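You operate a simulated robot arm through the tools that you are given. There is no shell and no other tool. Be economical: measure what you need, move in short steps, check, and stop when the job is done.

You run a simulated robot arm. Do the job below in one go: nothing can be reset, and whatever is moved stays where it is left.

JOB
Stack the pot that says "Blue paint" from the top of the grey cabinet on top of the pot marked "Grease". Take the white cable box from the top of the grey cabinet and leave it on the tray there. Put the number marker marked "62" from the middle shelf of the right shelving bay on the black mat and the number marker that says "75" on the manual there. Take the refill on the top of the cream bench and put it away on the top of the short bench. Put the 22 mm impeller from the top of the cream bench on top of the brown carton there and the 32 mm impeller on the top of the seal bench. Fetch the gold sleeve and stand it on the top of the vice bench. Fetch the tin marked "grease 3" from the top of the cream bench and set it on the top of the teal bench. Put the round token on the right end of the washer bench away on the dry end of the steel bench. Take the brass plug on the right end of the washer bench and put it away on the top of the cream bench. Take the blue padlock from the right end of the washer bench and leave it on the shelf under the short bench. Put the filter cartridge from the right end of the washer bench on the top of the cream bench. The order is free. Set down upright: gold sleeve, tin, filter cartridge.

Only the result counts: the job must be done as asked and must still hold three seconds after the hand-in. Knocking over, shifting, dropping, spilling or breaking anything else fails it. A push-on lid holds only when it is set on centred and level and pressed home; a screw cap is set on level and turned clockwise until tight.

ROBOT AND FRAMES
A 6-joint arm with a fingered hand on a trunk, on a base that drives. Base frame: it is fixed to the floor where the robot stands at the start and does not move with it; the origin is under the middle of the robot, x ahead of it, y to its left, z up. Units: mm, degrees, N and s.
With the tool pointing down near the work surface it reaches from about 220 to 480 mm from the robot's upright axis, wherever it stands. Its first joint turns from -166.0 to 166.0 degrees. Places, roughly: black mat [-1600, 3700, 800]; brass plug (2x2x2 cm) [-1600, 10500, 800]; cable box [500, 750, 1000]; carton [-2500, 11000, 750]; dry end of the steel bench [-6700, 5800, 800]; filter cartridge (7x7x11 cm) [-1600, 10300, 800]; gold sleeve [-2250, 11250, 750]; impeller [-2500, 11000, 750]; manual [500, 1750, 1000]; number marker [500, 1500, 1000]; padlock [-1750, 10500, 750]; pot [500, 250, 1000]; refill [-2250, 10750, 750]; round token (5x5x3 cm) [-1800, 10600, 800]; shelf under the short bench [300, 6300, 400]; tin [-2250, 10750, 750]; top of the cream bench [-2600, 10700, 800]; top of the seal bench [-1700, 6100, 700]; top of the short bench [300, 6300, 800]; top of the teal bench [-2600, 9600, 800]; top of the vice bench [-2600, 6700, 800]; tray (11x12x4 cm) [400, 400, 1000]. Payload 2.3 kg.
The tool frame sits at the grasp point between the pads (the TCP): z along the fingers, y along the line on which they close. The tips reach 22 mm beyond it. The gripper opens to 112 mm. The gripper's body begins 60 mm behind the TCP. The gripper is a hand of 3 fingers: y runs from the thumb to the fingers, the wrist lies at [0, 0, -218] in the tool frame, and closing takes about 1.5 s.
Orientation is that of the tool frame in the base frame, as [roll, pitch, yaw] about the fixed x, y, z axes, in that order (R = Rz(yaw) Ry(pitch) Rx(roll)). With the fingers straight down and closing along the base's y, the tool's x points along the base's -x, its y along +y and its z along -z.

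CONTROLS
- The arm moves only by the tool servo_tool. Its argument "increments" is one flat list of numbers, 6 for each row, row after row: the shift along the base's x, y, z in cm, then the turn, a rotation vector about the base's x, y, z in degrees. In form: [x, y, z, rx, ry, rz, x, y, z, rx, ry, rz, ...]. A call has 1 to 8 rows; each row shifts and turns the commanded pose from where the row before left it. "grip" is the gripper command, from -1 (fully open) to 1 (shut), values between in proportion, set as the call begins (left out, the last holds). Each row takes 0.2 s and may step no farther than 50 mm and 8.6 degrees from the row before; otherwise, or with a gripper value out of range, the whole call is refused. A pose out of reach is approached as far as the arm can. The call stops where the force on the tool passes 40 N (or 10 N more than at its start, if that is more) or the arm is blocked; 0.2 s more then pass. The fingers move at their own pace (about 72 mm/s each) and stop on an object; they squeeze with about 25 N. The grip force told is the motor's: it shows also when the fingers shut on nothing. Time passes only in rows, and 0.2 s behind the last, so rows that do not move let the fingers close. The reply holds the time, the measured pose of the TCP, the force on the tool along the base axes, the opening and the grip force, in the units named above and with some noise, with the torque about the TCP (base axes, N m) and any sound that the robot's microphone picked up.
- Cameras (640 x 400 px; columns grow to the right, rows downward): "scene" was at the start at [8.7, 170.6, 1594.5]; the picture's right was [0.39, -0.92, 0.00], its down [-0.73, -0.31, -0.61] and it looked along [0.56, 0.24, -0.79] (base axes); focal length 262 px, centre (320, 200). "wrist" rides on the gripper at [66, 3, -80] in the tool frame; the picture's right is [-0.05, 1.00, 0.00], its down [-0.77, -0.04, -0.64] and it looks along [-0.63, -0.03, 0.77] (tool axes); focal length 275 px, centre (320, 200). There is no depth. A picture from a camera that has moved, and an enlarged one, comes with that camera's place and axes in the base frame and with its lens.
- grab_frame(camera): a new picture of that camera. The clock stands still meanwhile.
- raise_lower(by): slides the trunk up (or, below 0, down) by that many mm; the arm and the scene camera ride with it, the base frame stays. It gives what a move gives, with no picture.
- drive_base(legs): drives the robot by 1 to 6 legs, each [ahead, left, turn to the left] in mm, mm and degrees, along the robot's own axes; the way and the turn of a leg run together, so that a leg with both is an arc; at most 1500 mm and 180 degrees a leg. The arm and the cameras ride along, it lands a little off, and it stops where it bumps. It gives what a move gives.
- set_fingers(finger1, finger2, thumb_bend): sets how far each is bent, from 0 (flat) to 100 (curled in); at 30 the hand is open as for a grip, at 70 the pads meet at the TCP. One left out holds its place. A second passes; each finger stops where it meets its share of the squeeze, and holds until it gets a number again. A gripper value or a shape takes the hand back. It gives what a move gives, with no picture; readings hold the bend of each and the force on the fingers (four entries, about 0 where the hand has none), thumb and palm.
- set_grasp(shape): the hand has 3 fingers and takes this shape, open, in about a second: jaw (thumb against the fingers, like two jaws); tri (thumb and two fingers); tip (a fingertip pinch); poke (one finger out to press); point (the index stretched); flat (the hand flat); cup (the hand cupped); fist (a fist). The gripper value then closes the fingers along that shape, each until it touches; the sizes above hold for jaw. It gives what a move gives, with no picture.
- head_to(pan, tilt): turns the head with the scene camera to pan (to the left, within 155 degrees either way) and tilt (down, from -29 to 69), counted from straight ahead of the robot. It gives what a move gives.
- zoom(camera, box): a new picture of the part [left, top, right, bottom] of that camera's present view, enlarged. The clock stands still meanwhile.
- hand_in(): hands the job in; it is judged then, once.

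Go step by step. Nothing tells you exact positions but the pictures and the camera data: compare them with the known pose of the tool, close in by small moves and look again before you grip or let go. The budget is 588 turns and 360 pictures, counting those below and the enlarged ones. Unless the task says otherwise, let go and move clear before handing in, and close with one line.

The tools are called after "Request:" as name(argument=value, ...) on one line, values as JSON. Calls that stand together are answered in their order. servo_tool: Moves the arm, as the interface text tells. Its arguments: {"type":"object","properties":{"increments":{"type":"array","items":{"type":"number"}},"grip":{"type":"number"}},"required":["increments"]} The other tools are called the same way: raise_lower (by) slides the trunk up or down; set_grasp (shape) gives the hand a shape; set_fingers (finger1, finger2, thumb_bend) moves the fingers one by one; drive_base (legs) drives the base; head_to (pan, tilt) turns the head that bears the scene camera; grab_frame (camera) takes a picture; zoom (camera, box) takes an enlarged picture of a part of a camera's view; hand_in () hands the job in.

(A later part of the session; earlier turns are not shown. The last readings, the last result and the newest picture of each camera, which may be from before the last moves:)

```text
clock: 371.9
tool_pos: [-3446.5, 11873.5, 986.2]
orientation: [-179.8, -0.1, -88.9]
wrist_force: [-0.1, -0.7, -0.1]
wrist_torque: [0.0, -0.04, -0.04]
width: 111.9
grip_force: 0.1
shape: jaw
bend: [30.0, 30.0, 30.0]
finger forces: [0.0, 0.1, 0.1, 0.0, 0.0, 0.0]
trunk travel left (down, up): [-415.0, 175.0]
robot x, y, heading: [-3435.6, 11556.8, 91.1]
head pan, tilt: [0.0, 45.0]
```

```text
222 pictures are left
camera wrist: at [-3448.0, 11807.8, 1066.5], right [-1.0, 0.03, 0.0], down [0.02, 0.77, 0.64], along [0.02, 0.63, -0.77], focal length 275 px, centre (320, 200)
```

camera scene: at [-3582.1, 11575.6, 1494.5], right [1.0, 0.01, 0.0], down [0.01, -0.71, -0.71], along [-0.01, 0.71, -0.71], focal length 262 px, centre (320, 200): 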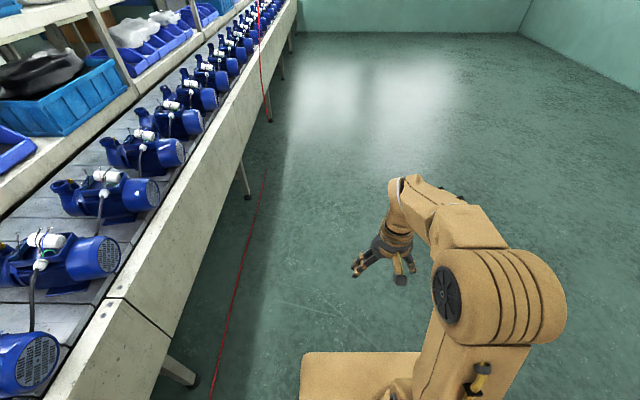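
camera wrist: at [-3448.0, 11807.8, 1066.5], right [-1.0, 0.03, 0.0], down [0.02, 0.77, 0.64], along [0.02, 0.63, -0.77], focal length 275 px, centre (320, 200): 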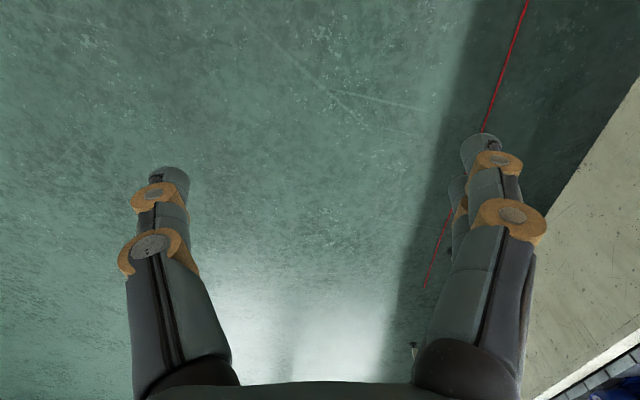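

Request:
drive_base(legs=[[100, -1450, -0.9], [0, -330, 0], [0, 0, -90], [0, 0, -90], [680, 0, 0]])

Request:
grab_frame(camera="scene")

Request:
grab_frame(camera="wrist")

```text
clock: 392.0
tool_pos: [-1671.5, 10668.8, 986.8]
orientation: [-179.9, -0.1, 89.7]
wrist_force: [0.1, -0.4, -0.2]
wrist_torque: [0.0, 0.01, -0.02]
width: 111.7
grip_force: 0.0
shape: jaw
bend: [30.0, 30.0, 30.0]
finger forces: [0.0, 0.0, 0.0, 0.0, 0.0, 0.0]
trunk travel left (down, up): [-415.0, 175.0]
robot x, y, heading: [-1666.9, 10986.4, -90.3]
head pan, tilt: [0.0, 45.0]
```

```text
221 pictures are left
camera scene: at [-1529.4, 10965.6, 1494.5], right [-1.0, 0.01, 0.0], down [0.0, 0.71, -0.71], along [0.0, -0.71, -0.71], focal length 262 px, centre (320, 200)
```

scene: 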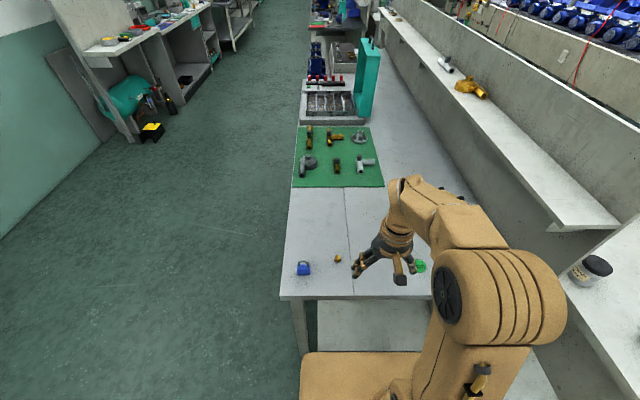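

```text
220 pictures are left
camera wrist: at [-1668.0, 10734.7, 1066.4], right [1.0, -0.05, 0.0], down [-0.04, -0.77, 0.63], along [-0.03, -0.63, -0.77], focal length 275 px, centre (320, 200)
```

wrist: 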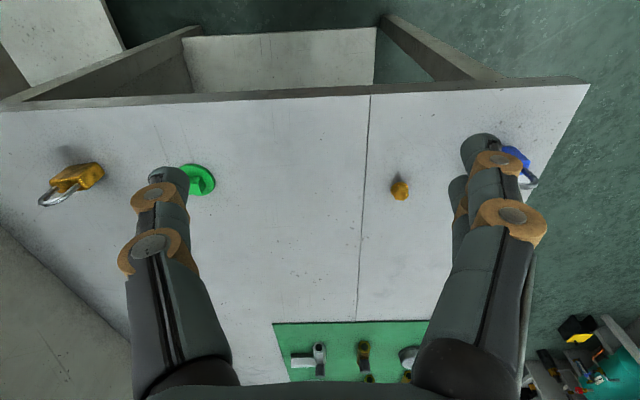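

The washer bench end shows the green token, the brass plug, the blue padlock and another brass padlock. I'll take the brass plug (about (-1585, 10535)) first.

Request:
drive_base(legs=[[60, 60, 0]])

Request:
servo_tool(increments=[0.9, -3, -3, 0, 0, 0, 0.9, -3, -3, 0, 0, 0, 0.8, -1.5, -3, 0, 0, 0])

Request:
grab_frame(camera="wrist")

```text
clock: 393.1
tool_pos: [-1610.6, 10608.2, 987.8]
orientation: [-179.7, 0.0, 90.0]
wrist_force: [-0.5, -0.5, -0.7]
wrist_torque: [0.03, -0.01, 0.01]
width: 111.9
grip_force: 0.1
shape: jaw
bend: [30.0, 30.0, 30.0]
finger forces: [0.0, 0.1, 0.1, 0.0, 0.0, 0.1]
trunk travel left (down, up): [-415.0, 175.0]
robot x, y, heading: [-1607.2, 10928.2, -90.4]
head pan, tilt: [0.0, 45.0]
```

```text
clock: 393.9
tool_pos: [-1584.8, 10531.0, 894.9]
orientation: [-179.8, -0.1, 89.9]
wrist_force: [0.1, -0.7, 0.6]
wrist_torque: [-0.03, -0.05, 0.02]
width: 111.8
grip_force: 0.0
shape: jaw
bend: [30.0, 30.0, 30.0]
finger forces: [0.0, 0.0, 0.0, 0.1, 0.0, 0.0]
trunk travel left (down, up): [-415.0, 175.0]
robot x, y, heading: [-1611.4, 10922.8, -90.4]
head pan, tilt: [0.0, 45.0]
```

```text
219 pictures are left
camera wrist: at [-1581.6, 10597.4, 975.9], right [1.0, -0.05, 0.0], down [-0.04, -0.77, 0.64], along [-0.03, -0.63, -0.77], focal length 275 px, centre (320, 200)
```

wrist: 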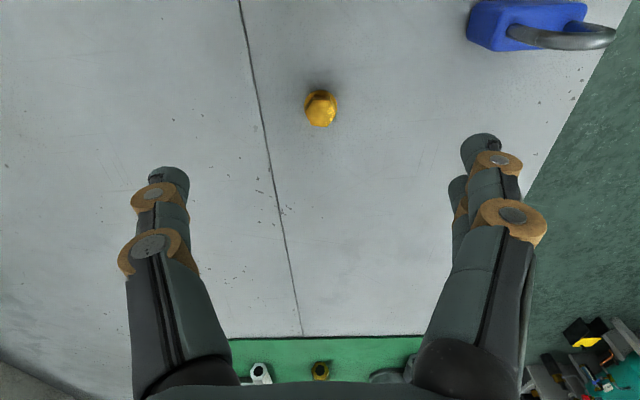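

Request:
servo_tool(increments=[0, 0.4, -3.5, 0, 0, 0, 0, 0, -2.2, 0, 0, 0])

Request:
grab_frame(camera="wrist")

```text
clock: 394.5
tool_pos: [-1583.7, 10535.8, 839.4]
orientation: [-179.7, -0.1, 89.7]
wrist_force: [0.0, -0.3, 0.0]
wrist_torque: [-0.02, 0.01, 0.01]
width: 111.9
grip_force: 0.1
shape: jaw
bend: [30.0, 30.0, 30.0]
finger forces: [0.1, 0.0, 0.0, 0.0, 0.1, 0.0]
trunk travel left (down, up): [-415.0, 175.0]
robot x, y, heading: [-1609.0, 10926.6, -90.2]
head pan, tilt: [0.0, 45.0]
```

```text
218 pictures are left
camera wrist: at [-1581.1, 10602.3, 919.4], right [1.0, -0.05, 0.0], down [-0.04, -0.77, 0.64], along [-0.03, -0.63, -0.77], focal length 275 px, centre (320, 200)
```

wrist: 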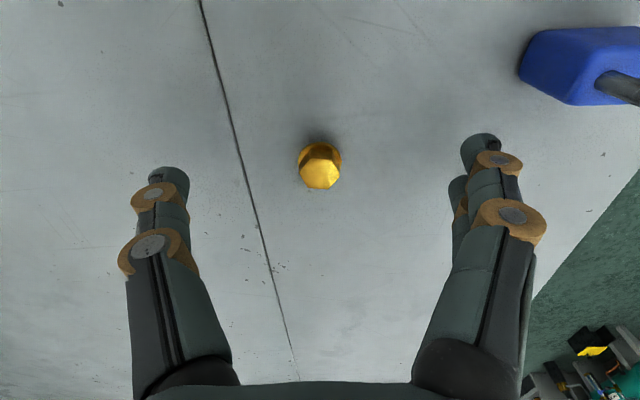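

Request:
servo_tool(increments=[0, 0, -1.4, 0, 0, 0])

Request:
servo_tool(increments=[0, 0, 0, 0, 0, 0, 0, 0, 0, 0, 0, 0, 0, 0, 0, 0, 0, 0, 0, 0, 0, 0, 0, 0, 0, 0, 0, 0, 0, 0, 0, 0, 0, 0, 0, 0, 0, 0, 0, 0, 0, 0], grip=1)

Request:
servo_tool(increments=[0, 0, 2, 0, 0, 0, 0, 0, 4, 0, 0, 0])

Request:
grab_frame(camera="wrist")

```text
clock: 394.9
tool_pos: [-1585.1, 10536.4, 825.4]
orientation: [-179.8, 0.0, 89.9]
wrist_force: [0.0, -0.4, -0.1]
wrist_torque: [0.01, 0.01, 0.0]
width: 112.0
grip_force: 0.2
shape: jaw
bend: [30.0, 30.0, 30.0]
finger forces: [0.0, 0.1, 0.0, 0.1, 0.0, 0.1]
trunk travel left (down, up): [-415.0, 175.0]
robot x, y, heading: [-1609.8, 10927.2, -90.3]
head pan, tilt: [0.0, 45.0]
```

```text
clock: 396.5
tool_pos: [-1585.6, 10536.3, 826.3]
orientation: [-179.8, 0.1, 89.9]
wrist_force: [-0.5, -0.7, 1.4]
wrist_torque: [0.0, -0.01, 0.04]
width: 6.6
grip_force: 24.3
shape: jaw
bend: [73.0, 71.0, 71.0]
finger forces: [0.0, 17.0, 0.0, 0.1, 21.1, 0.0]
trunk travel left (down, up): [-415.0, 175.0]
robot x, y, heading: [-1609.5, 10927.3, -90.7]
head pan, tilt: [0.0, 45.0]
```

```text
clock: 397.1
tool_pos: [-1585.8, 10536.3, 886.3]
orientation: [-179.7, -0.1, 89.8]
wrist_force: [0.3, -0.5, -0.6]
wrist_torque: [0.0, -0.04, -0.01]
width: 6.1
grip_force: 25.1
shape: jaw
bend: [73.0, 70.0, 71.0]
finger forces: [0.1, 16.9, 0.0, 0.0, 20.9, 0.1]
trunk travel left (down, up): [-415.0, 175.0]
robot x, y, heading: [-1607.7, 10922.8, -90.5]
head pan, tilt: [0.0, 45.0]
```

```text
217 pictures are left
camera wrist: at [-1581.5, 10602.6, 966.0], right [1.0, -0.05, 0.0], down [-0.04, -0.77, 0.63], along [-0.03, -0.63, -0.77], focal length 275 px, centre (320, 200)
```

wrist: 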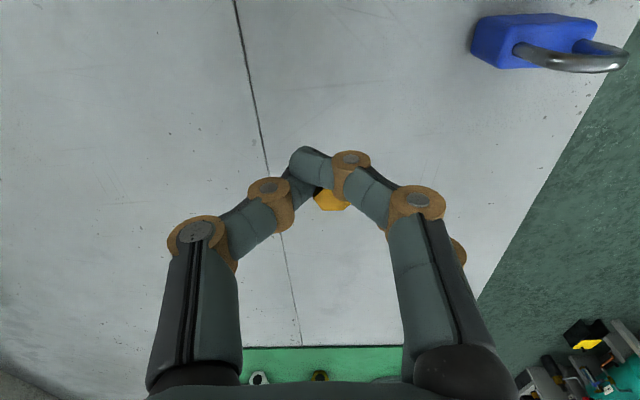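

The plug is pinched between thumb and one finger. I'll raise it and take the short way to the cream bench's free north-east corner.

Request:
servo_tool(increments=[0, 3, 3, 0, 0, 0, 0, 3, 3, 0, 0, 0, 0, 0, 2, 0, 0, 0])

Request:
drive_base(legs=[[-180, 0, 0], [0, 0, -89.5], [360, 0, 0]])

Request:
grab_frame(camera="wrist")

```text
clock: 397.9
tool_pos: [-1584.7, 10597.2, 966.9]
orientation: [-179.8, -0.1, 89.8]
wrist_force: [-0.6, 0.3, -1.1]
wrist_torque: [0.0, -0.01, -0.01]
width: 6.0
grip_force: 24.8
shape: jaw
bend: [73.0, 70.0, 71.0]
finger forces: [0.0, 17.0, 0.0, 0.0, 21.0, 0.0]
trunk travel left (down, up): [-415.0, 175.0]
robot x, y, heading: [-1610.5, 10929.8, -90.4]
head pan, tilt: [0.0, 45.0]
```

```text
clock: 405.1
tool_pos: [-2297.7, 11068.1, 967.0]
orientation: [-179.8, -0.2, 1.3]
wrist_force: [0.4, 0.5, -0.9]
wrist_torque: [-0.01, 0.0, 0.03]
width: 6.0
grip_force: 24.7
shape: jaw
bend: [73.0, 70.0, 71.0]
finger forces: [0.0, 16.8, 0.0, 0.0, 21.1, 0.0]
trunk travel left (down, up): [-415.0, 175.0]
robot x, y, heading: [-1968.3, 11103.0, -178.9]
head pan, tilt: [0.0, 45.0]
```

```text
216 pictures are left
camera wrist: at [-2231.4, 11066.0, 1046.2], right [-0.02, -1.0, 0.0], down [-0.77, 0.02, 0.63], along [-0.63, 0.02, -0.77], focal length 275 px, centre (320, 200)
```

wrist: 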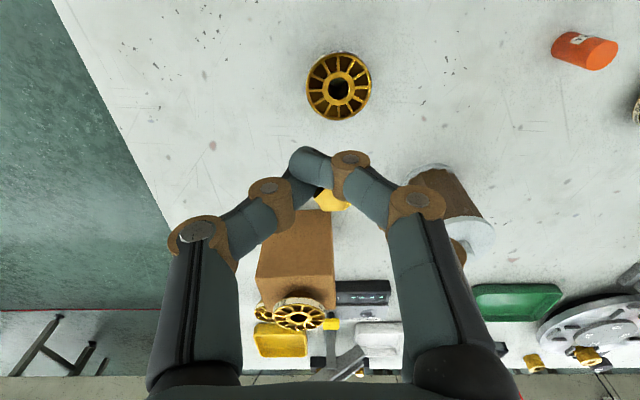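

Request:
servo_tool(increments=[0, 4, 0, 0, 0, 0, 0, 4, 0, 0, 0, 0, -0.5, 3.5, 0, 0, 0, 0, 0, 0, -4, 0, 0, 0, 0, 0, -4, 0, 0, 0, 0, 0, -3, 0, 0, 0])

Request:
grab_frame(camera="wrist")

```text
clock: 406.5
tool_pos: [-2302.3, 11182.1, 857.3]
orientation: [-179.8, 0.0, 1.3]
wrist_force: [0.4, 0.0, -1.2]
wrist_torque: [-0.01, 0.0, 0.0]
width: 5.5
grip_force: 25.7
shape: jaw
bend: [73.0, 70.0, 71.0]
finger forces: [0.0, 16.9, 0.0, 0.0, 21.4, 0.0]
trunk travel left (down, up): [-415.0, 175.0]
robot x, y, heading: [-1966.3, 11099.4, -178.9]
head pan, tilt: [0.0, 45.0]
```

```text
215 pictures are left
camera wrist: at [-2236.3, 11180.7, 936.3], right [-0.02, -1.0, 0.0], down [-0.77, 0.02, 0.64], along [-0.64, 0.02, -0.77], focal length 275 px, centre (320, 200)
```

wrist: 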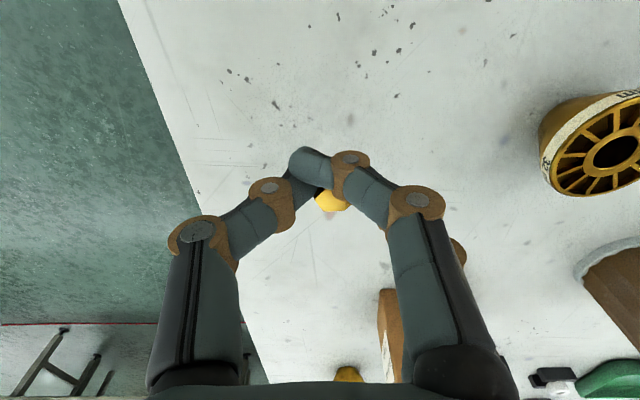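

Request:
servo_tool(increments=[0, 0, -1.5, 0, 0, 0, 0, 0, -0.9, 0, 0, 0, 0, 0, 0, 0, 0, 0])

Request:
servo_tool(increments=[0, 0, -0.3, 0, 0, 0, 0, 0, 0, 0, 0, 0])

Request:
servo_tool(increments=[0, 0, -0.3, 0, 0, 0, 0, 0, 0, 0, 0, 0])

```text
clock: 407.3
tool_pos: [-2302.3, 11182.6, 833.3]
orientation: [-179.8, 0.0, 1.3]
wrist_force: [0.9, -0.3, -0.4]
wrist_torque: [0.0, 0.02, -0.01]
width: 5.7
grip_force: 25.5
shape: jaw
bend: [73.0, 70.0, 71.0]
finger forces: [0.0, 17.0, 0.0, 0.0, 21.6, 0.1]
trunk travel left (down, up): [-415.0, 175.0]
robot x, y, heading: [-1968.4, 11101.4, -179.0]
head pan, tilt: [0.0, 45.0]
```

```text
clock: 407.9
tool_pos: [-2301.0, 11182.8, 829.0]
orientation: [-179.8, -0.1, 1.2]
wrist_force: [-0.2, 0.4, -0.7]
wrist_torque: [0.02, 0.01, -0.04]
width: 5.9
grip_force: 24.7
shape: jaw
bend: [73.0, 70.0, 71.0]
finger forces: [0.0, 16.9, 0.0, 0.1, 21.5, 0.1]
trunk travel left (down, up): [-415.0, 175.0]
robot x, y, heading: [-1968.9, 11101.2, -178.9]
head pan, tilt: [0.0, 45.0]
```

```text
clock: 408.5
tool_pos: [-2302.2, 11183.9, 826.6]
orientation: [-179.8, 0.0, 1.2]
wrist_force: [0.8, 0.3, -0.7]
wrist_torque: [0.0, 0.01, 0.01]
width: 5.8
grip_force: 24.9
shape: jaw
bend: [73.0, 70.0, 71.0]
finger forces: [0.0, 17.0, 0.0, 0.0, 21.5, 0.0]
trunk travel left (down, up): [-415.0, 175.0]
robot x, y, heading: [-1966.2, 11102.7, -178.7]
head pan, tilt: [0.0, 45.0]
```

Request:
servo_tool(increments=[0, 0, -0.2, 0, 0, 0, 0, 0, 0, 0, 0, 0])

Request:
servo_tool(increments=[0, 0, -0.2, 0, 0, 0, 0, 0, 0, 0, 0, 0])

```text
clock: 409.1
tool_pos: [-2301.3, 11183.5, 825.0]
orientation: [-179.8, 0.0, 1.2]
wrist_force: [-0.1, 0.2, 10.0]
wrist_torque: [-0.06, 0.07, 0.02]
width: 6.2
grip_force: 24.9
shape: jaw
bend: [73.0, 70.0, 72.0]
finger forces: [0.0, 17.7, 0.0, 0.0, 24.4, 0.0]
trunk travel left (down, up): [-415.0, 175.0]
robot x, y, heading: [-1970.0, 11102.2, -179.1]
head pan, tilt: [0.0, 45.0]
```

```text
clock: 409.7
tool_pos: [-2301.3, 11183.1, 823.4]
orientation: [-179.9, 0.1, 1.3]
wrist_force: [1.2, 1.4, 22.2]
wrist_torque: [-0.12, 0.16, -0.05]
width: 6.6
grip_force: 25.2
shape: jaw
bend: [73.0, 71.0, 72.0]
finger forces: [0.6, 20.2, 0.1, 0.0, 29.1, 0.0]
trunk travel left (down, up): [-415.0, 175.0]
robot x, y, heading: [-1966.8, 11101.2, -179.1]
head pan, tilt: [0.0, 45.0]
```

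Contact. Easing up and opening slightly, then rising.

Request:
servo_tool(increments=[0, 0, 0.2, 0, 0, 0, 0, 0, 0, 0, 0, 0])

Request:
servo_tool(increments=[0, 0, 0, 0, 0, 0, 0, 0, 0, 0, 0, 0, 0, 0, 0, 0, 0, 0, 0, 0, 0, 0, 0, 0], grip=-0.2)

Request:
servo_tool(increments=[0, 0, 3, 0, 0, 0, 0, 0, 4, 0, 0, 0, 0, 0, 4, 0, 0, 0])

Request:
grab_frame(camera="wrist")

```text
clock: 410.3
tool_pos: [-2301.1, 11183.4, 824.8]
orientation: [-179.8, 0.0, 1.4]
wrist_force: [0.3, 1.1, 9.8]
wrist_torque: [-0.08, 0.07, -0.01]
width: 6.7
grip_force: 24.9
shape: jaw
bend: [73.0, 71.0, 72.0]
finger forces: [0.1, 18.4, 0.0, 0.0, 25.8, 0.0]
trunk travel left (down, up): [-415.0, 175.0]
robot x, y, heading: [-1971.1, 11099.4, -178.8]
head pan, tilt: [0.0, 45.0]
```

```text
clock: 411.3
tool_pos: [-2302.0, 11183.1, 825.1]
orientation: [-179.8, -0.1, 1.3]
wrist_force: [-0.3, -0.1, -0.1]
wrist_torque: [0.0, -0.01, 0.02]
width: 66.9
grip_force: 0.1
shape: jaw
bend: [71.0, 71.0, 71.0]
finger forces: [0.0, 0.0, 0.1, 0.0, 0.0, 0.0]
trunk travel left (down, up): [-415.0, 175.0]
robot x, y, heading: [-1971.8, 11100.3, -179.0]
head pan, tilt: [0.0, 45.0]
```

```text
clock: 412.1
tool_pos: [-2299.8, 11182.4, 934.9]
orientation: [-179.9, -0.1, 1.4]
wrist_force: [-0.7, 0.5, 0.5]
wrist_torque: [-0.03, -0.01, 0.01]
width: 67.0
grip_force: 0.0
shape: jaw
bend: [71.0, 71.0, 71.0]
finger forces: [0.0, 0.1, 0.0, 0.1, 0.0, 0.0]
trunk travel left (down, up): [-415.0, 175.0]
robot x, y, heading: [-1969.5, 11099.7, -178.9]
head pan, tilt: [0.0, 45.0]
```

```text
214 pictures are left
camera wrist: at [-2234.8, 11180.8, 1015.4], right [-0.02, -1.0, 0.0], down [-0.77, 0.02, 0.64], along [-0.64, 0.02, -0.77], focal length 275 px, centre (320, 200)
```

wrist: 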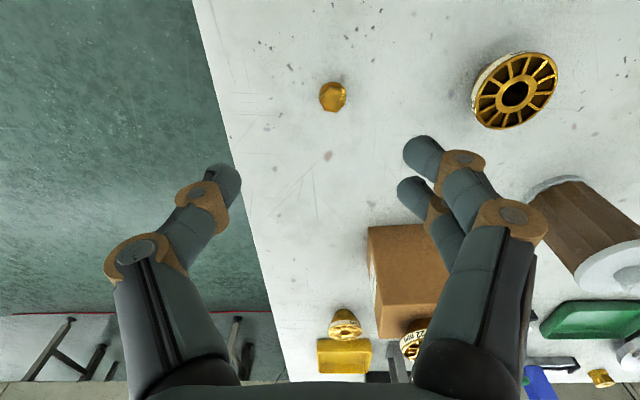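

The plug rests on the cream bench. Next the 32 mm impeller; I'll check its shape first.

Request:
zoom(camera="wrist", box=[450, 30, 590, 150])

```text
3.33 times, centred on (520, 90) of wrist
camera zoom: at [-2234.8, 11180.8, 1015.4], right [-0.02, -1.0, 0.0], down [-0.77, 0.02, 0.64], along [-0.64, 0.02, -0.77], focal length 918 px, centre (-347, 567)
```

zoom: 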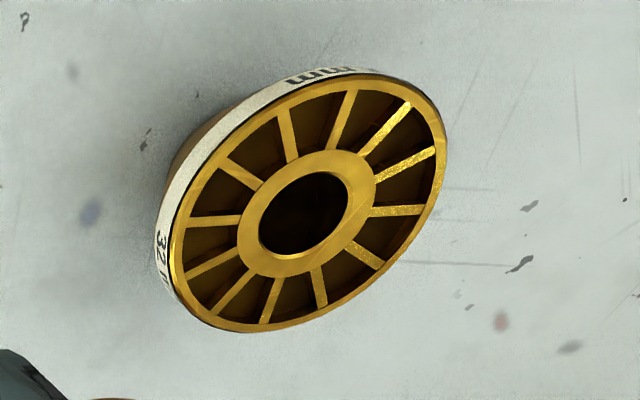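

Request:
servo_tool(increments=[0, -4.5, 0, 0, 0, 0, 0, -4.5, 0, 0, 0, 0, 0, -4.5, 0, 0, 0, 0, 0, 0, -4, 0, 0, 0], grip=-1)

Request:
grab_frame(camera="wrist")

```text
clock: 413.1
tool_pos: [-2301.9, 11046.6, 894.6]
orientation: [-179.8, 0.0, 1.2]
wrist_force: [-0.3, 0.8, 0.0]
wrist_torque: [0.01, -0.01, -0.01]
width: 111.7
grip_force: 0.2
shape: jaw
bend: [30.0, 30.0, 30.0]
finger forces: [0.0, 0.0, 0.0, 0.0, 0.0, 0.0]
trunk travel left (down, up): [-415.0, 175.0]
robot x, y, heading: [-1970.9, 11099.2, -178.9]
head pan, tilt: [0.0, 45.0]
```

```text
212 pictures are left
camera wrist: at [-2235.7, 11045.5, 973.7], right [-0.02, -1.0, 0.0], down [-0.77, 0.02, 0.63], along [-0.63, 0.02, -0.77], focal length 275 px, centre (320, 200)
```

wrist: 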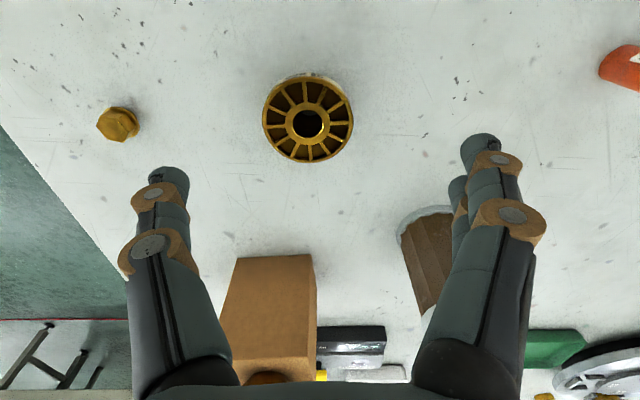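

Request:
servo_tool(increments=[0, 0.8, -3.5, 0, 0, 0, 0, 0, -3.4, 0, 0, 0])

Request:
servo_tool(increments=[0, 0, 0, 0, 0, 0, 0, 0, 0, 0, 0, 0, 0, 0, 0, 0, 0, 0, 0, 0, 0, 0, 0, 0, 0, 0, 0, 0, 0, 0, 0, 0, 0, 0, 0, 0], grip=1)

Request:
servo_tool(increments=[0, 0, 1, 0, 0, 0, 0, 0, 4, 0, 0, 0, 0, 0, 5, 0, 0, 0, 0, 0, 4, 0, 0, 0])

Request:
grab_frame(camera="wrist")

```text
clock: 413.7
tool_pos: [-2301.5, 11055.8, 825.1]
orientation: [-179.9, -0.1, 1.3]
wrist_force: [0.2, -0.1, 0.0]
wrist_torque: [0.01, 0.01, -0.01]
width: 111.9
grip_force: 0.1
shape: jaw
bend: [30.0, 30.0, 30.0]
finger forces: [0.0, 0.0, 0.1, 0.0, 0.1, 0.0]
trunk travel left (down, up): [-415.0, 175.0]
robot x, y, heading: [-1972.7, 11102.5, -179.0]
head pan, tilt: [0.0, 45.0]
```

```text
clock: 415.1
tool_pos: [-2301.3, 11055.5, 825.8]
orientation: [-179.8, -0.1, 1.3]
wrist_force: [0.0, -0.8, -0.4]
wrist_torque: [0.01, 0.0, -0.01]
width: 29.5
grip_force: 25.3
shape: jaw
bend: [73.0, 73.0, 72.0]
finger forces: [11.5, 11.3, 0.0, 0.1, 21.1, 0.0]
trunk travel left (down, up): [-415.0, 175.0]
robot x, y, heading: [-1966.2, 11100.6, -178.7]
head pan, tilt: [0.0, 45.0]
```

```text
clock: 416.1
tool_pos: [-2302.2, 11055.2, 964.9]
orientation: [-179.9, 0.0, 1.3]
wrist_force: [-0.3, 0.0, -2.7]
wrist_torque: [0.01, 0.0, -0.04]
width: 29.6
grip_force: 24.8
shape: jaw
bend: [73.0, 73.0, 72.0]
finger forces: [11.5, 11.4, 0.0, 0.0, 21.1, 0.1]
trunk travel left (down, up): [-415.0, 175.0]
robot x, y, heading: [-1966.4, 11101.7, -179.0]
head pan, tilt: [0.0, 45.0]
```

```text
211 pictures are left
camera wrist: at [-2234.9, 11054.0, 1044.7], right [-0.02, -1.0, 0.0], down [-0.77, 0.02, 0.64], along [-0.64, 0.02, -0.77], focal length 275 px, centre (320, 200)
```

wrist: 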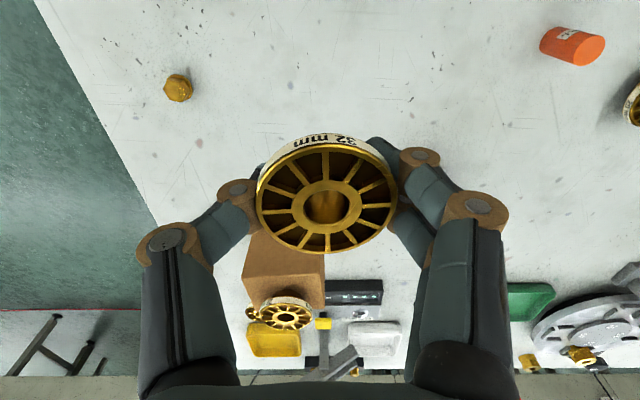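

The 32 mm impeller is held evenly. I'll drive back into the east aisle and south to the seal bench.

Request:
drive_base(legs=[[-1150, 0, -1], [0, 1500, 0], [0, 1500, 0], [0, 1500, 0]])

Request:
head_to(pan=30, tilt=30)

Request:
grab_frame(camera="scene")

```text
clock: 442.9
tool_pos: [-1158.3, 6616.1, 963.9]
orientation: [-179.7, -0.1, 0.4]
wrist_force: [-0.1, 0.0, -3.4]
wrist_torque: [0.01, 0.03, 0.02]
width: 29.2
grip_force: 24.9
shape: jaw
bend: [73.0, 73.0, 72.0]
finger forces: [11.5, 11.3, 0.0, 0.0, 21.0, 0.1]
trunk travel left (down, up): [-415.0, 175.0]
robot x, y, heading: [-825.7, 6658.4, -179.7]
head pan, tilt: [0.0, 45.0]
```

```text
clock: 443.8
tool_pos: [-1159.7, 6615.4, 964.3]
orientation: [-179.7, 0.0, 0.4]
wrist_force: [-0.9, 0.0, -2.2]
wrist_torque: [-0.01, -0.01, 0.02]
width: 29.4
grip_force: 24.6
shape: jaw
bend: [73.0, 73.0, 72.0]
finger forces: [11.5, 11.2, 0.1, 0.1, 21.1, 0.1]
trunk travel left (down, up): [-415.0, 175.0]
robot x, y, heading: [-828.3, 6651.8, -179.9]
head pan, tilt: [30.0, 30.0]
```

```text
210 pictures are left
camera scene: at [-843.2, 6470.8, 1517.1], right [-0.5, 0.86, 0.0], down [0.43, 0.25, -0.87], along [-0.75, -0.43, -0.5], focal length 262 px, centre (320, 200)
```

scene: 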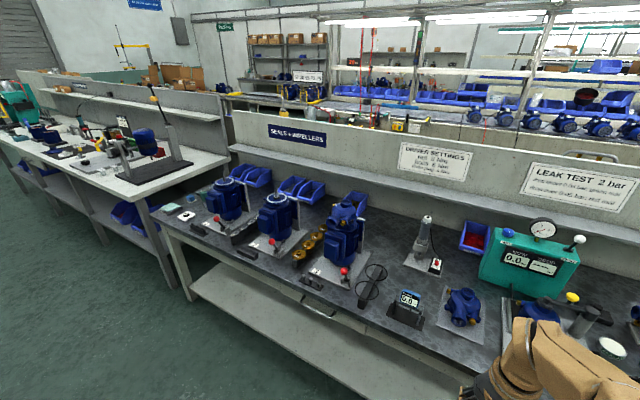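

The seal bench ("Seals + impellers") is ahead, lower than the others. I'll move in front of it for a good look.

Request:
drive_base(legs=[[0, 480, 0]])

Request:
head_to(pan=0, tilt=48)

Request:
grab_frame(camera="scene")

Request:
grab_frame(camera="wrist")

```text
clock: 446.7
tool_pos: [-1156.4, 6137.8, 964.8]
orientation: [-179.8, -0.1, 0.8]
wrist_force: [-1.0, -0.1, -3.4]
wrist_torque: [0.01, 0.02, 0.04]
width: 29.3
grip_force: 25.1
shape: jaw
bend: [73.0, 73.0, 72.0]
finger forces: [11.5, 11.3, 0.0, 0.0, 21.2, 0.0]
trunk travel left (down, up): [-415.0, 175.0]
robot x, y, heading: [-821.5, 6180.2, -179.5]
head pan, tilt: [30.0, 30.0]
```

```text
clock: 447.6
tool_pos: [-1156.2, 6138.6, 964.6]
orientation: [-179.7, -0.1, 0.6]
wrist_force: [-0.3, -0.1, -2.8]
wrist_torque: [0.0, 0.02, -0.01]
width: 29.5
grip_force: 25.3
shape: jaw
bend: [73.0, 73.0, 72.0]
finger forces: [11.5, 11.4, 0.0, 0.0, 21.1, 0.0]
trunk travel left (down, up): [-415.0, 175.0]
robot x, y, heading: [-822.8, 6185.2, -179.6]
head pan, tilt: [0.0, 48.0]
```

```text
209 pictures are left
camera scene: at [-840.5, 6039.9, 1490.4], right [-0.01, 1.0, 0.0], down [0.74, 0.01, -0.67], along [-0.67, -0.01, -0.74], focal length 262 px, centre (320, 200)
```

scene: 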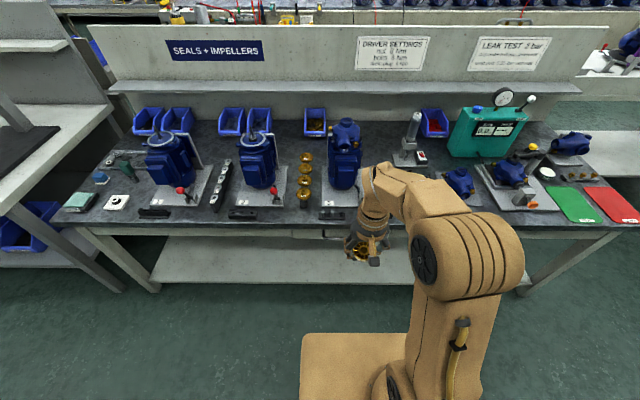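

```text
208 pictures are left
camera wrist: at [-1089.9, 6136.0, 1044.1], right [-0.04, -1.0, 0.0], down [-0.77, 0.02, 0.63], along [-0.63, 0.03, -0.77], focal length 275 px, centre (320, 200)
```

wrist: 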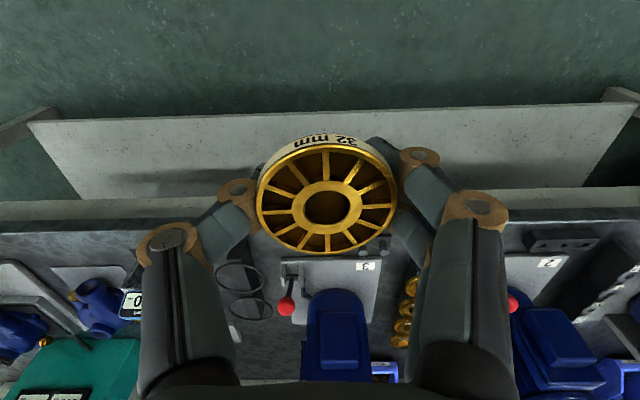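

Request:
zoom(camera="scene", box=[120, 120, 420, 260])

```text
2.13 times, centred on (270, 190) of scene
camera zoom: at [-840.5, 6039.9, 1490.4], right [-0.01, 1.0, 0.0], down [0.74, 0.01, -0.67], along [-0.67, -0.01, -0.74], focal length 559 px, centre (427, 221)
```

zoom: 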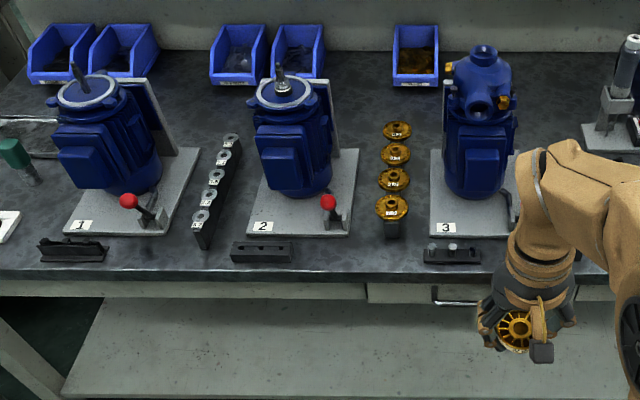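

Request:
servo_tool(increments=[2, 4.5, 0, 0, 0, 0, 1, 4.5, 0, 0, 0, 0, 0, 4.5, 0, 0, 0, 0, 0, 4.5, 0, 0, 0, 0])

Request:
zoom(camera="scene", box=[300, 110, 560, 260])

```text
clock: 448.6
tool_pos: [-1126.6, 6319.2, 963.5]
orientation: [-179.9, -0.1, 0.6]
wrist_force: [0.9, -0.4, -3.8]
wrist_torque: [0.0, 0.02, 0.01]
width: 28.5
grip_force: 24.9
shape: jaw
bend: [73.0, 73.0, 72.0]
finger forces: [11.6, 11.4, 0.0, 0.0, 21.2, 0.1]
trunk travel left (down, up): [-415.0, 175.0]
robot x, y, heading: [-825.3, 6180.6, -179.5]
head pan, tilt: [0.0, 48.0]
```

```text
2.46 times, centred on (430, 185) of scene
camera zoom: at [-840.6, 6041.2, 1490.4], right [-0.01, 1.0, 0.0], down [0.74, 0.01, -0.67], along [-0.67, -0.01, -0.74], focal length 645 px, centre (49, 237)
```

zoom: 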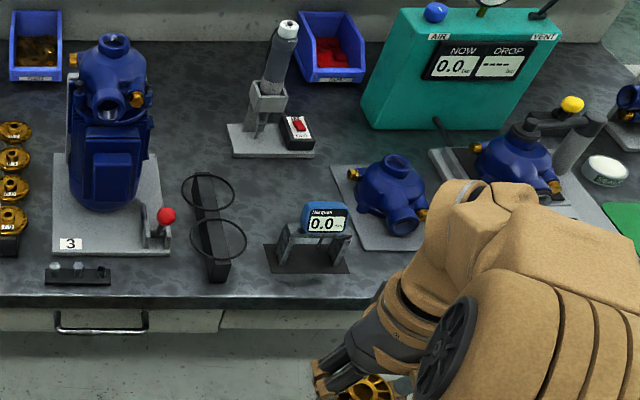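

There's a free patch about 115×140 mm at (-1675, 6460), between the hoops, the sensor and the pump plate. I'll drive in there.

Request:
drive_base(legs=[[0, -280, -0.5], [370, 0, 0]])

Request:
servo_tool(increments=[-1, -4.5, 0, 0, 0, 0, -1, -4.5, 0, 0, 0, 0, -1, -4.5, 0, 0, 0, 0])

Request:
raise_lower(by=-60)

Request:
grab_frame(camera="wrist")

Request:
grab_frame(camera="scene")

```text
clock: 452.5
tool_pos: [-1493.8, 6600.2, 963.0]
orientation: [-179.8, -0.2, 0.0]
wrist_force: [-0.2, -0.1, -3.2]
wrist_torque: [0.01, -0.01, 0.01]
width: 28.6
grip_force: 25.4
shape: jaw
bend: [73.0, 73.0, 72.0]
finger forces: [11.6, 11.4, 0.0, 0.0, 21.1, 0.0]
trunk travel left (down, up): [-415.0, 175.0]
robot x, y, heading: [-1190.7, 6464.1, 179.8]
head pan, tilt: [0.0, 48.0]
```

```text
clock: 453.3
tool_pos: [-1522.3, 6463.9, 962.6]
orientation: [-179.8, -0.1, -0.1]
wrist_force: [0.2, 0.0, -3.3]
wrist_torque: [0.02, -0.01, 0.01]
width: 28.4
grip_force: 25.3
shape: jaw
bend: [73.0, 73.0, 72.0]
finger forces: [11.4, 11.2, 0.1, 0.1, 20.9, 0.0]
trunk travel left (down, up): [-415.0, 175.0]
robot x, y, heading: [-1190.6, 6461.8, 180.0]
head pan, tilt: [0.0, 48.0]
```

```text
clock: 454.3
tool_pos: [-1522.7, 6464.7, 902.0]
orientation: [-179.7, -0.1, 0.0]
wrist_force: [0.0, 0.1, -3.1]
wrist_torque: [-0.01, 0.01, 0.0]
width: 28.4
grip_force: 25.0
shape: jaw
bend: [73.0, 73.0, 72.0]
finger forces: [11.4, 11.1, 0.0, 0.0, 20.9, 0.0]
trunk travel left (down, up): [-355.0, 235.0]
robot x, y, heading: [-1192.5, 6461.1, 179.6]
head pan, tilt: [0.0, 48.0]
```

```text
205 pictures are left
camera wrist: at [-1456.9, 6462.1, 982.6], right [-0.05, -1.0, 0.0], down [-0.77, 0.03, 0.63], along [-0.63, 0.03, -0.77], focal length 275 px, centre (320, 200)
```

wrist: 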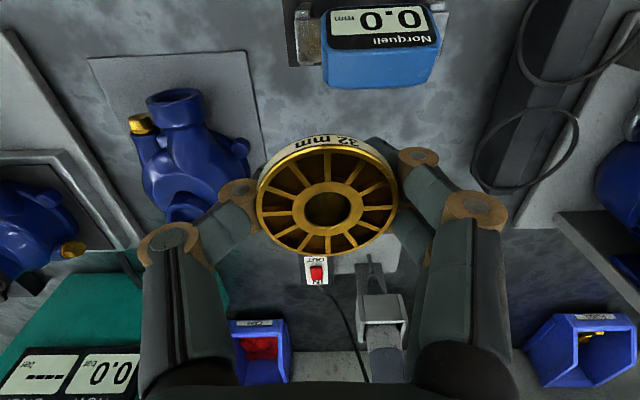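

```text
204 pictures are left
camera scene: at [-1211.3, 6320.7, 1430.3], right [0.0, 1.0, 0.0], down [0.74, 0.0, -0.67], along [-0.67, 0.0, -0.74], focal length 262 px, centre (320, 200)
```

scene: 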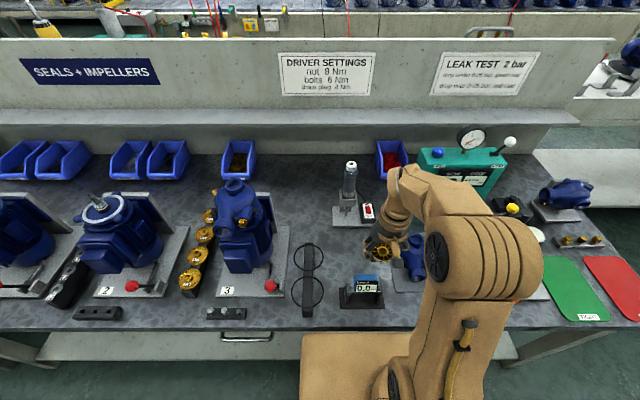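

The free patch is roughly x -1770…-1545, y 6290…6510. I'll place the impeller at about (-1650, 6405).

Request:
servo_tool(increments=[-4.2, -2, 0, 0, 0, 0, -4.3, -2, 0, 0, 0, 0, -4.3, -2, 0, 0, 0, 0, 0, 0, -4, 0, 0, 0, 0, 0, -4, 0, 0, 0])

Request:
grab_frame(camera="wrist")

Request:
zoom(camera="scene", box=[280, 170, 460, 320])

```text
clock: 455.5
tool_pos: [-1650.5, 6405.6, 820.5]
orientation: [-179.7, -0.1, 0.0]
wrist_force: [0.5, 0.1, -3.0]
wrist_torque: [0.02, 0.0, 0.03]
width: 28.3
grip_force: 25.0
shape: jaw
bend: [73.0, 73.0, 72.0]
finger forces: [11.2, 11.3, 0.0, 0.1, 20.4, 0.1]
trunk travel left (down, up): [-355.0, 235.0]
robot x, y, heading: [-1191.9, 6460.4, 179.8]
head pan, tilt: [0.0, 48.0]
```

```text
203 pictures are left
camera wrist: at [-1584.9, 6401.8, 900.4], right [-0.05, -1.0, 0.0], down [-0.77, 0.03, 0.63], along [-0.63, 0.03, -0.77], focal length 275 px, centre (320, 200)
```

wrist: 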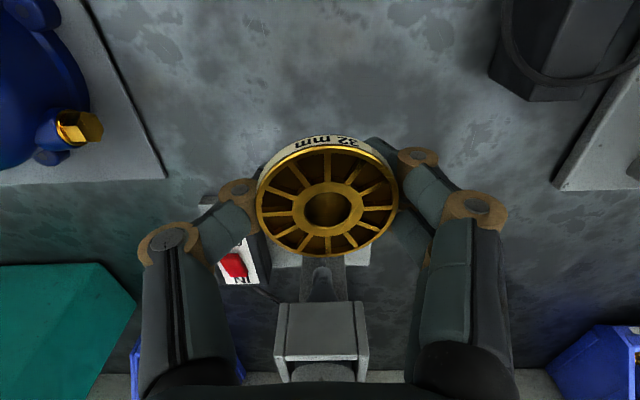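

```text
2.67 times, centred on (370, 245) of scene
camera zoom: at [-1212.0, 6320.4, 1430.3], right [0.0, 1.0, 0.0], down [0.74, 0.0, -0.67], along [-0.67, 0.0, -0.74], focal length 699 px, centre (187, 80)
```

zoom: 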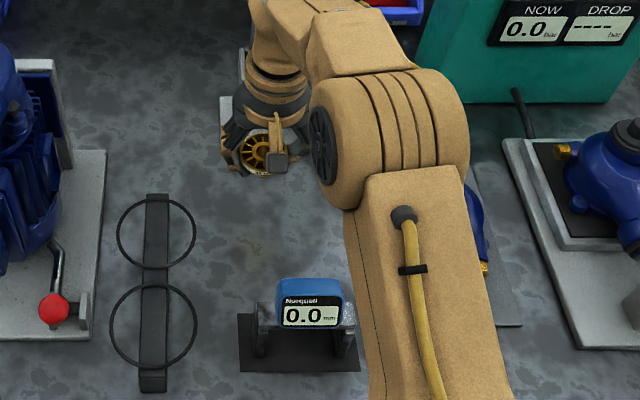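

Request:
servo_tool(increments=[0, 0, -4, 0, 0, 0, 0, 0, -3.5, 0, 0, 0, 0, 0, -1, 0, 0, 0, 0, 0, 0, 0, 0, 0])

Request:
servo_tool(increments=[0, 0, -0.4, 0, 0, 0, 0, 0, 0, 0, 0, 0])

Request:
servo_tool(increments=[0, 0, -0.3, 0, 0, 0, 0, 0, 0, 0, 0, 0])

Request:
servo_tool(increments=[0, 0, -0.3, 0, 0, 0, 0, 0, 0, 0, 0, 0])

```text
clock: 456.5
tool_pos: [-1650.3, 6404.3, 741.2]
orientation: [-179.8, 0.5, 0.1]
wrist_force: [-7.8, -2.0, 37.4]
wrist_torque: [-0.37, 0.08, -0.08]
width: 30.6
grip_force: 24.9
shape: jaw
bend: [75.0, 75.0, 73.0]
finger forces: [22.1, 20.8, 0.0, 0.0, 31.5, 0.1]
trunk travel left (down, up): [-355.0, 235.0]
robot x, y, heading: [-1190.2, 6462.6, 179.6]
head pan, tilt: [0.0, 48.0]
```

```text
clock: 456.8
tool_pos: [-1651.4, 6405.1, 741.2]
orientation: [-179.9, 0.7, 0.1]
wrist_force: [7.0, -0.5, 25.6]
wrist_torque: [-0.26, -0.22, 0.03]
width: 31.5
grip_force: 25.4
shape: jaw
bend: [76.0, 75.0, 73.0]
finger forces: [21.8, 18.5, 0.0, 0.0, 28.2, 0.1]
trunk travel left (down, up): [-355.0, 235.0]
robot x, y, heading: [-1190.6, 6461.6, 180.0]
head pan, tilt: [0.0, 48.0]
stopped in row 1: the force on the tool passed its limit at 51 N (the readings are from after the stop); the commanded pose is now the measured one
```

```text
clock: 457.2
tool_pos: [-1651.4, 6404.4, 741.3]
orientation: [-179.9, 1.1, 0.0]
wrist_force: [7.2, 0.8, 25.8]
wrist_torque: [-0.18, -0.28, 0.03]
width: 31.4
grip_force: 24.9
shape: jaw
bend: [76.0, 75.0, 74.0]
finger forces: [23.2, 18.8, 0.1, 0.1, 32.2, 0.0]
trunk travel left (down, up): [-355.0, 235.0]
robot x, y, heading: [-1190.7, 6457.9, 179.9]
head pan, tilt: [0.0, 48.0]
stopped in row 1: the force on the tool passed its limit at 44 N (the readings are from after the stop); the commanded pose is now the measured one
```

```text
clock: 457.6
tool_pos: [-1653.7, 6403.9, 740.8]
orientation: [-180.0, 1.3, 0.1]
wrist_force: [8.1, 0.4, 27.9]
wrist_torque: [-0.06, -0.35, -0.01]
width: 31.3
grip_force: 25.2
shape: jaw
bend: [76.0, 75.0, 74.0]
finger forces: [24.3, 18.1, 0.1, 0.0, 35.1, 0.0]
trunk travel left (down, up): [-355.0, 235.0]
robot x, y, heading: [-1193.9, 6462.9, 179.9]
head pan, tilt: [0.0, 48.0]
stopped in row 1: the force on the tool passed its limit at 44 N (the readings are from after the stop); the commanded pose is now the measured one
```

The bench top is about 20 mm higher than rated; it's in contact. I'll ease up and release.

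Request:
servo_tool(increments=[0.2, 0, 0.5, 0, -1.2, 0, 0, 0, 0, 0, 0, 0])

Request:
servo_tool(increments=[0, 0, -0.1, 0, 0, 0, 0, 0, 0, 0, 0, 0])

```text
clock: 458.2
tool_pos: [-1653.8, 6403.6, 740.8]
orientation: [-179.9, -0.3, 0.1]
wrist_force: [-0.2, 0.0, -2.6]
wrist_torque: [-0.02, -0.01, 0.0]
width: 29.5
grip_force: 24.7
shape: jaw
bend: [74.0, 74.0, 73.0]
finger forces: [12.0, 11.7, 0.0, 0.0, 20.8, 0.0]
trunk travel left (down, up): [-355.0, 235.0]
robot x, y, heading: [-1190.6, 6459.6, 179.9]
head pan, tilt: [0.0, 48.0]
```

```text
clock: 458.8
tool_pos: [-1654.7, 6403.4, 741.6]
orientation: [-179.8, -0.1, 0.1]
wrist_force: [0.2, -0.6, 2.2]
wrist_torque: [-0.09, -0.02, 0.0]
width: 29.4
grip_force: 25.0
shape: jaw
bend: [74.0, 74.0, 73.0]
finger forces: [14.6, 13.5, 0.0, 0.0, 20.9, 0.0]
trunk travel left (down, up): [-355.0, 235.0]
robot x, y, heading: [-1190.2, 6461.1, 179.9]
head pan, tilt: [0.0, 48.0]
```

Request:
servo_tool(increments=[0, 0, 0, 0, 0, 0, 0, 0, 0, 0, 0, 0, 0, 0, 0, 0, 0, 0, 0, 0, 0, 0, 0, 0], grip=-0.6)

Request:
servo_tool(increments=[0, 0, 2, 0, 0, 0, 0, 0, 4, 0, 0, 0, 0, 0, 5, 0, 0, 0, 0, 0, 5, 0, 0, 0, 4, 0, 2, 0, 0, 0])

Request:
grab_frame(camera="wrist")

```text
clock: 459.8
tool_pos: [-1653.8, 6404.7, 741.7]
orientation: [-179.9, -0.1, 0.2]
wrist_force: [-0.9, 1.6, 3.7]
wrist_torque: [-0.18, 0.0, -0.02]
width: 88.8
grip_force: 0.1
shape: jaw
bend: [60.0, 61.0, 55.0]
finger forces: [0.5, 2.8, 0.0, 0.1, 0.1, 0.0]
trunk travel left (down, up): [-355.0, 235.0]
robot x, y, heading: [-1196.2, 6462.6, 180.0]
head pan, tilt: [0.0, 48.0]
```

```text
clock: 461.0
tool_pos: [-1611.4, 6403.7, 922.3]
orientation: [-179.9, -0.1, 0.2]
wrist_force: [0.0, -0.2, -0.9]
wrist_torque: [-0.01, 0.01, -0.01]
width: 89.6
grip_force: 0.0
shape: jaw
bend: [59.0, 59.0, 55.0]
finger forces: [0.0, 0.0, 0.1, 0.0, 0.0, 0.0]
trunk travel left (down, up): [-355.0, 235.0]
robot x, y, heading: [-1193.2, 6459.1, 179.6]
head pan, tilt: [0.0, 48.0]
```

```text
201 pictures are left
camera wrist: at [-1546.5, 6401.4, 1003.0], right [-0.04, -1.0, 0.0], down [-0.77, 0.03, 0.63], along [-0.63, 0.03, -0.77], focal length 275 px, centre (320, 200)
```

wrist: 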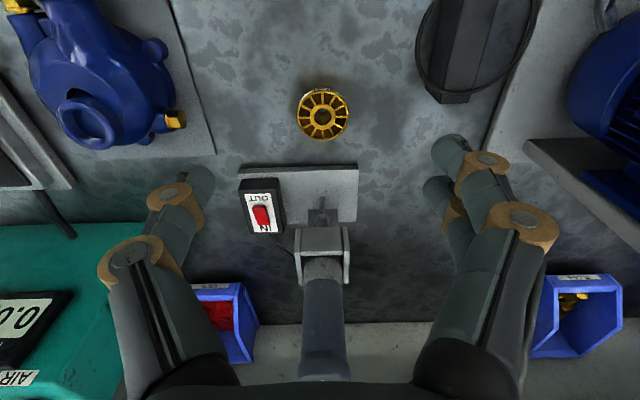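

The 32 mm impeller rests on the seal bench. While here I'll look at the short bench across the aisle.

Request:
drive_base(legs=[[-380, 0, 0]])

Request:
raise_lower(by=60)

Request:
head_to(pan=150, tilt=30)

Request:
grab_frame(camera="scene")

```text
clock: 463.4
tool_pos: [-1232.5, 6404.6, 923.0]
orientation: [-179.9, -0.2, 0.2]
wrist_force: [0.8, -1.0, -0.1]
wrist_torque: [-0.01, 0.01, -0.02]
width: 89.3
grip_force: 0.1
shape: jaw
bend: [59.0, 59.0, 55.0]
finger forces: [0.1, 0.0, 0.0, 0.1, 0.0, 0.0]
trunk travel left (down, up): [-355.0, 235.0]
robot x, y, heading: [-807.6, 6458.4, 179.8]
head pan, tilt: [0.0, 48.0]
```

```text
clock: 464.4
tool_pos: [-1232.9, 6402.5, 981.5]
orientation: [-179.9, -0.2, 0.4]
wrist_force: [0.8, 0.1, -0.3]
wrist_torque: [0.0, 0.01, 0.01]
width: 89.3
grip_force: 0.0
shape: jaw
bend: [59.0, 59.0, 55.0]
finger forces: [0.1, 0.1, 0.0, 0.1, 0.1, 0.0]
trunk travel left (down, up): [-415.0, 175.0]
robot x, y, heading: [-808.7, 6456.3, 180.0]
head pan, tilt: [0.0, 48.0]
```

```text
clock: 466.8
tool_pos: [-1233.2, 6401.7, 982.9]
orientation: [-180.0, -0.2, 0.1]
wrist_force: [-0.3, 0.6, 0.2]
wrist_torque: [0.0, -0.02, -0.04]
width: 89.4
grip_force: 0.0
shape: jaw
bend: [59.0, 59.0, 55.0]
finger forces: [0.0, 0.0, 0.0, 0.0, 0.0, 0.0]
trunk travel left (down, up): [-415.0, 175.0]
robot x, y, heading: [-813.1, 6460.1, 180.0]
head pan, tilt: [150.0, 30.0]
```

```text
200 pictures are left
camera scene: at [-672.7, 6274.3, 1517.1], right [-0.5, -0.87, 0.0], down [-0.43, 0.25, -0.87], along [0.75, -0.43, -0.5], focal length 262 px, centre (320, 200)
```

scene: 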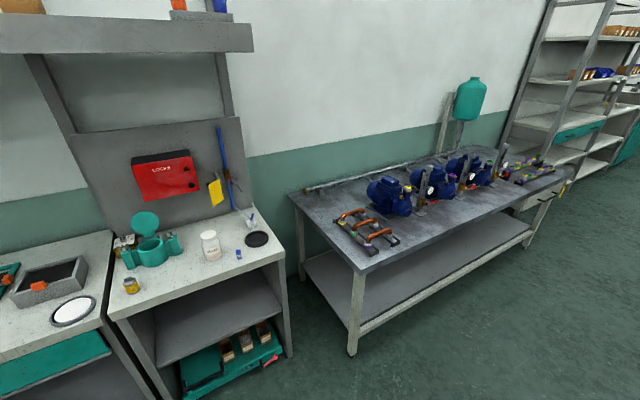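

The short bench (with the red "Locks" box) has free space on top and a shelf beneath. Now I go back north for the blue padlock, approaching from the east side.

Request:
drive_base(legs=[[0, -1500, 0], [0, -1500, 0], [0, -1110, 0], [340, 0, 0]])

Request:
head_to(pan=0, tilt=50)

Request:
grab_frame(camera="scene")

Request:
grab_frame(camera="wrist")

```text
clock: 488.3
tool_pos: [-1534.9, 10527.6, 982.0]
orientation: [-179.9, -0.3, -0.5]
wrist_force: [0.4, -0.2, 0.1]
wrist_torque: [0.0, 0.01, 0.01]
width: 89.5
grip_force: 0.0
shape: jaw
bend: [59.0, 59.0, 55.0]
finger forces: [0.0, 0.0, 0.0, 0.1, 0.0, 0.0]
trunk travel left (down, up): [-415.0, 175.0]
robot x, y, heading: [-1109.4, 10582.1, 179.2]
head pan, tilt: [150.0, 30.0]
```

```text
clock: 490.7
tool_pos: [-1534.8, 10527.7, 982.6]
orientation: [-179.9, -0.2, -0.6]
wrist_force: [0.8, -0.3, 0.5]
wrist_torque: [0.01, 0.03, 0.04]
width: 89.6
grip_force: 0.0
shape: jaw
bend: [59.0, 59.0, 55.0]
finger forces: [0.0, 0.0, 0.0, 0.0, 0.1, 0.1]
trunk travel left (down, up): [-415.0, 175.0]
robot x, y, heading: [-1111.7, 10577.4, 179.4]
head pan, tilt: [0.0, 50.0]
```

```text
199 pictures are left
camera scene: at [-1130.6, 10439.7, 1487.6], right [0.01, 1.0, 0.0], down [0.77, -0.01, -0.64], along [-0.64, 0.01, -0.77], focal length 262 px, centre (320, 200)
```

scene: 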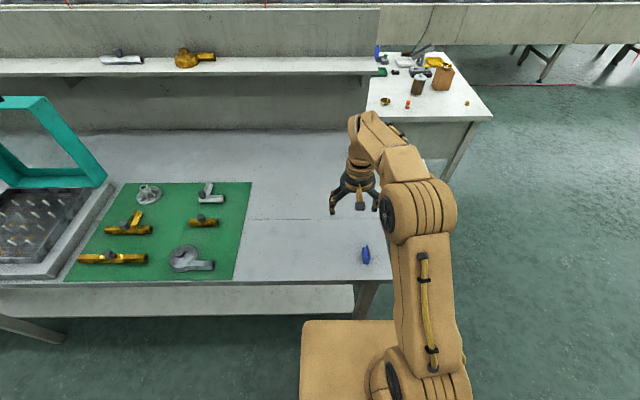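

```text
198 pictures are left
camera wrist: at [-1468.2, 10524.0, 1062.2], right [-0.06, -1.0, 0.0], down [-0.77, 0.04, 0.63], along [-0.63, 0.04, -0.77], focal length 275 px, centre (320, 200)
```

wrist: 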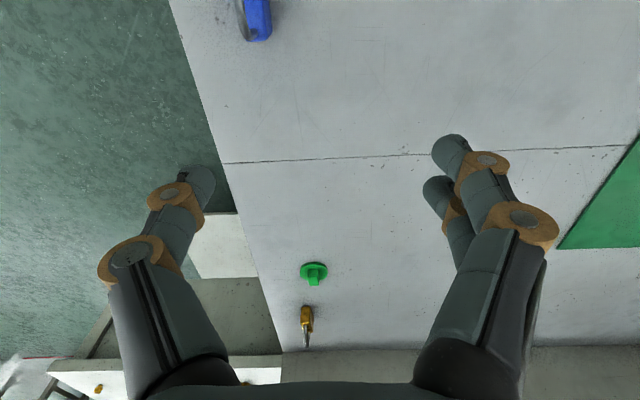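

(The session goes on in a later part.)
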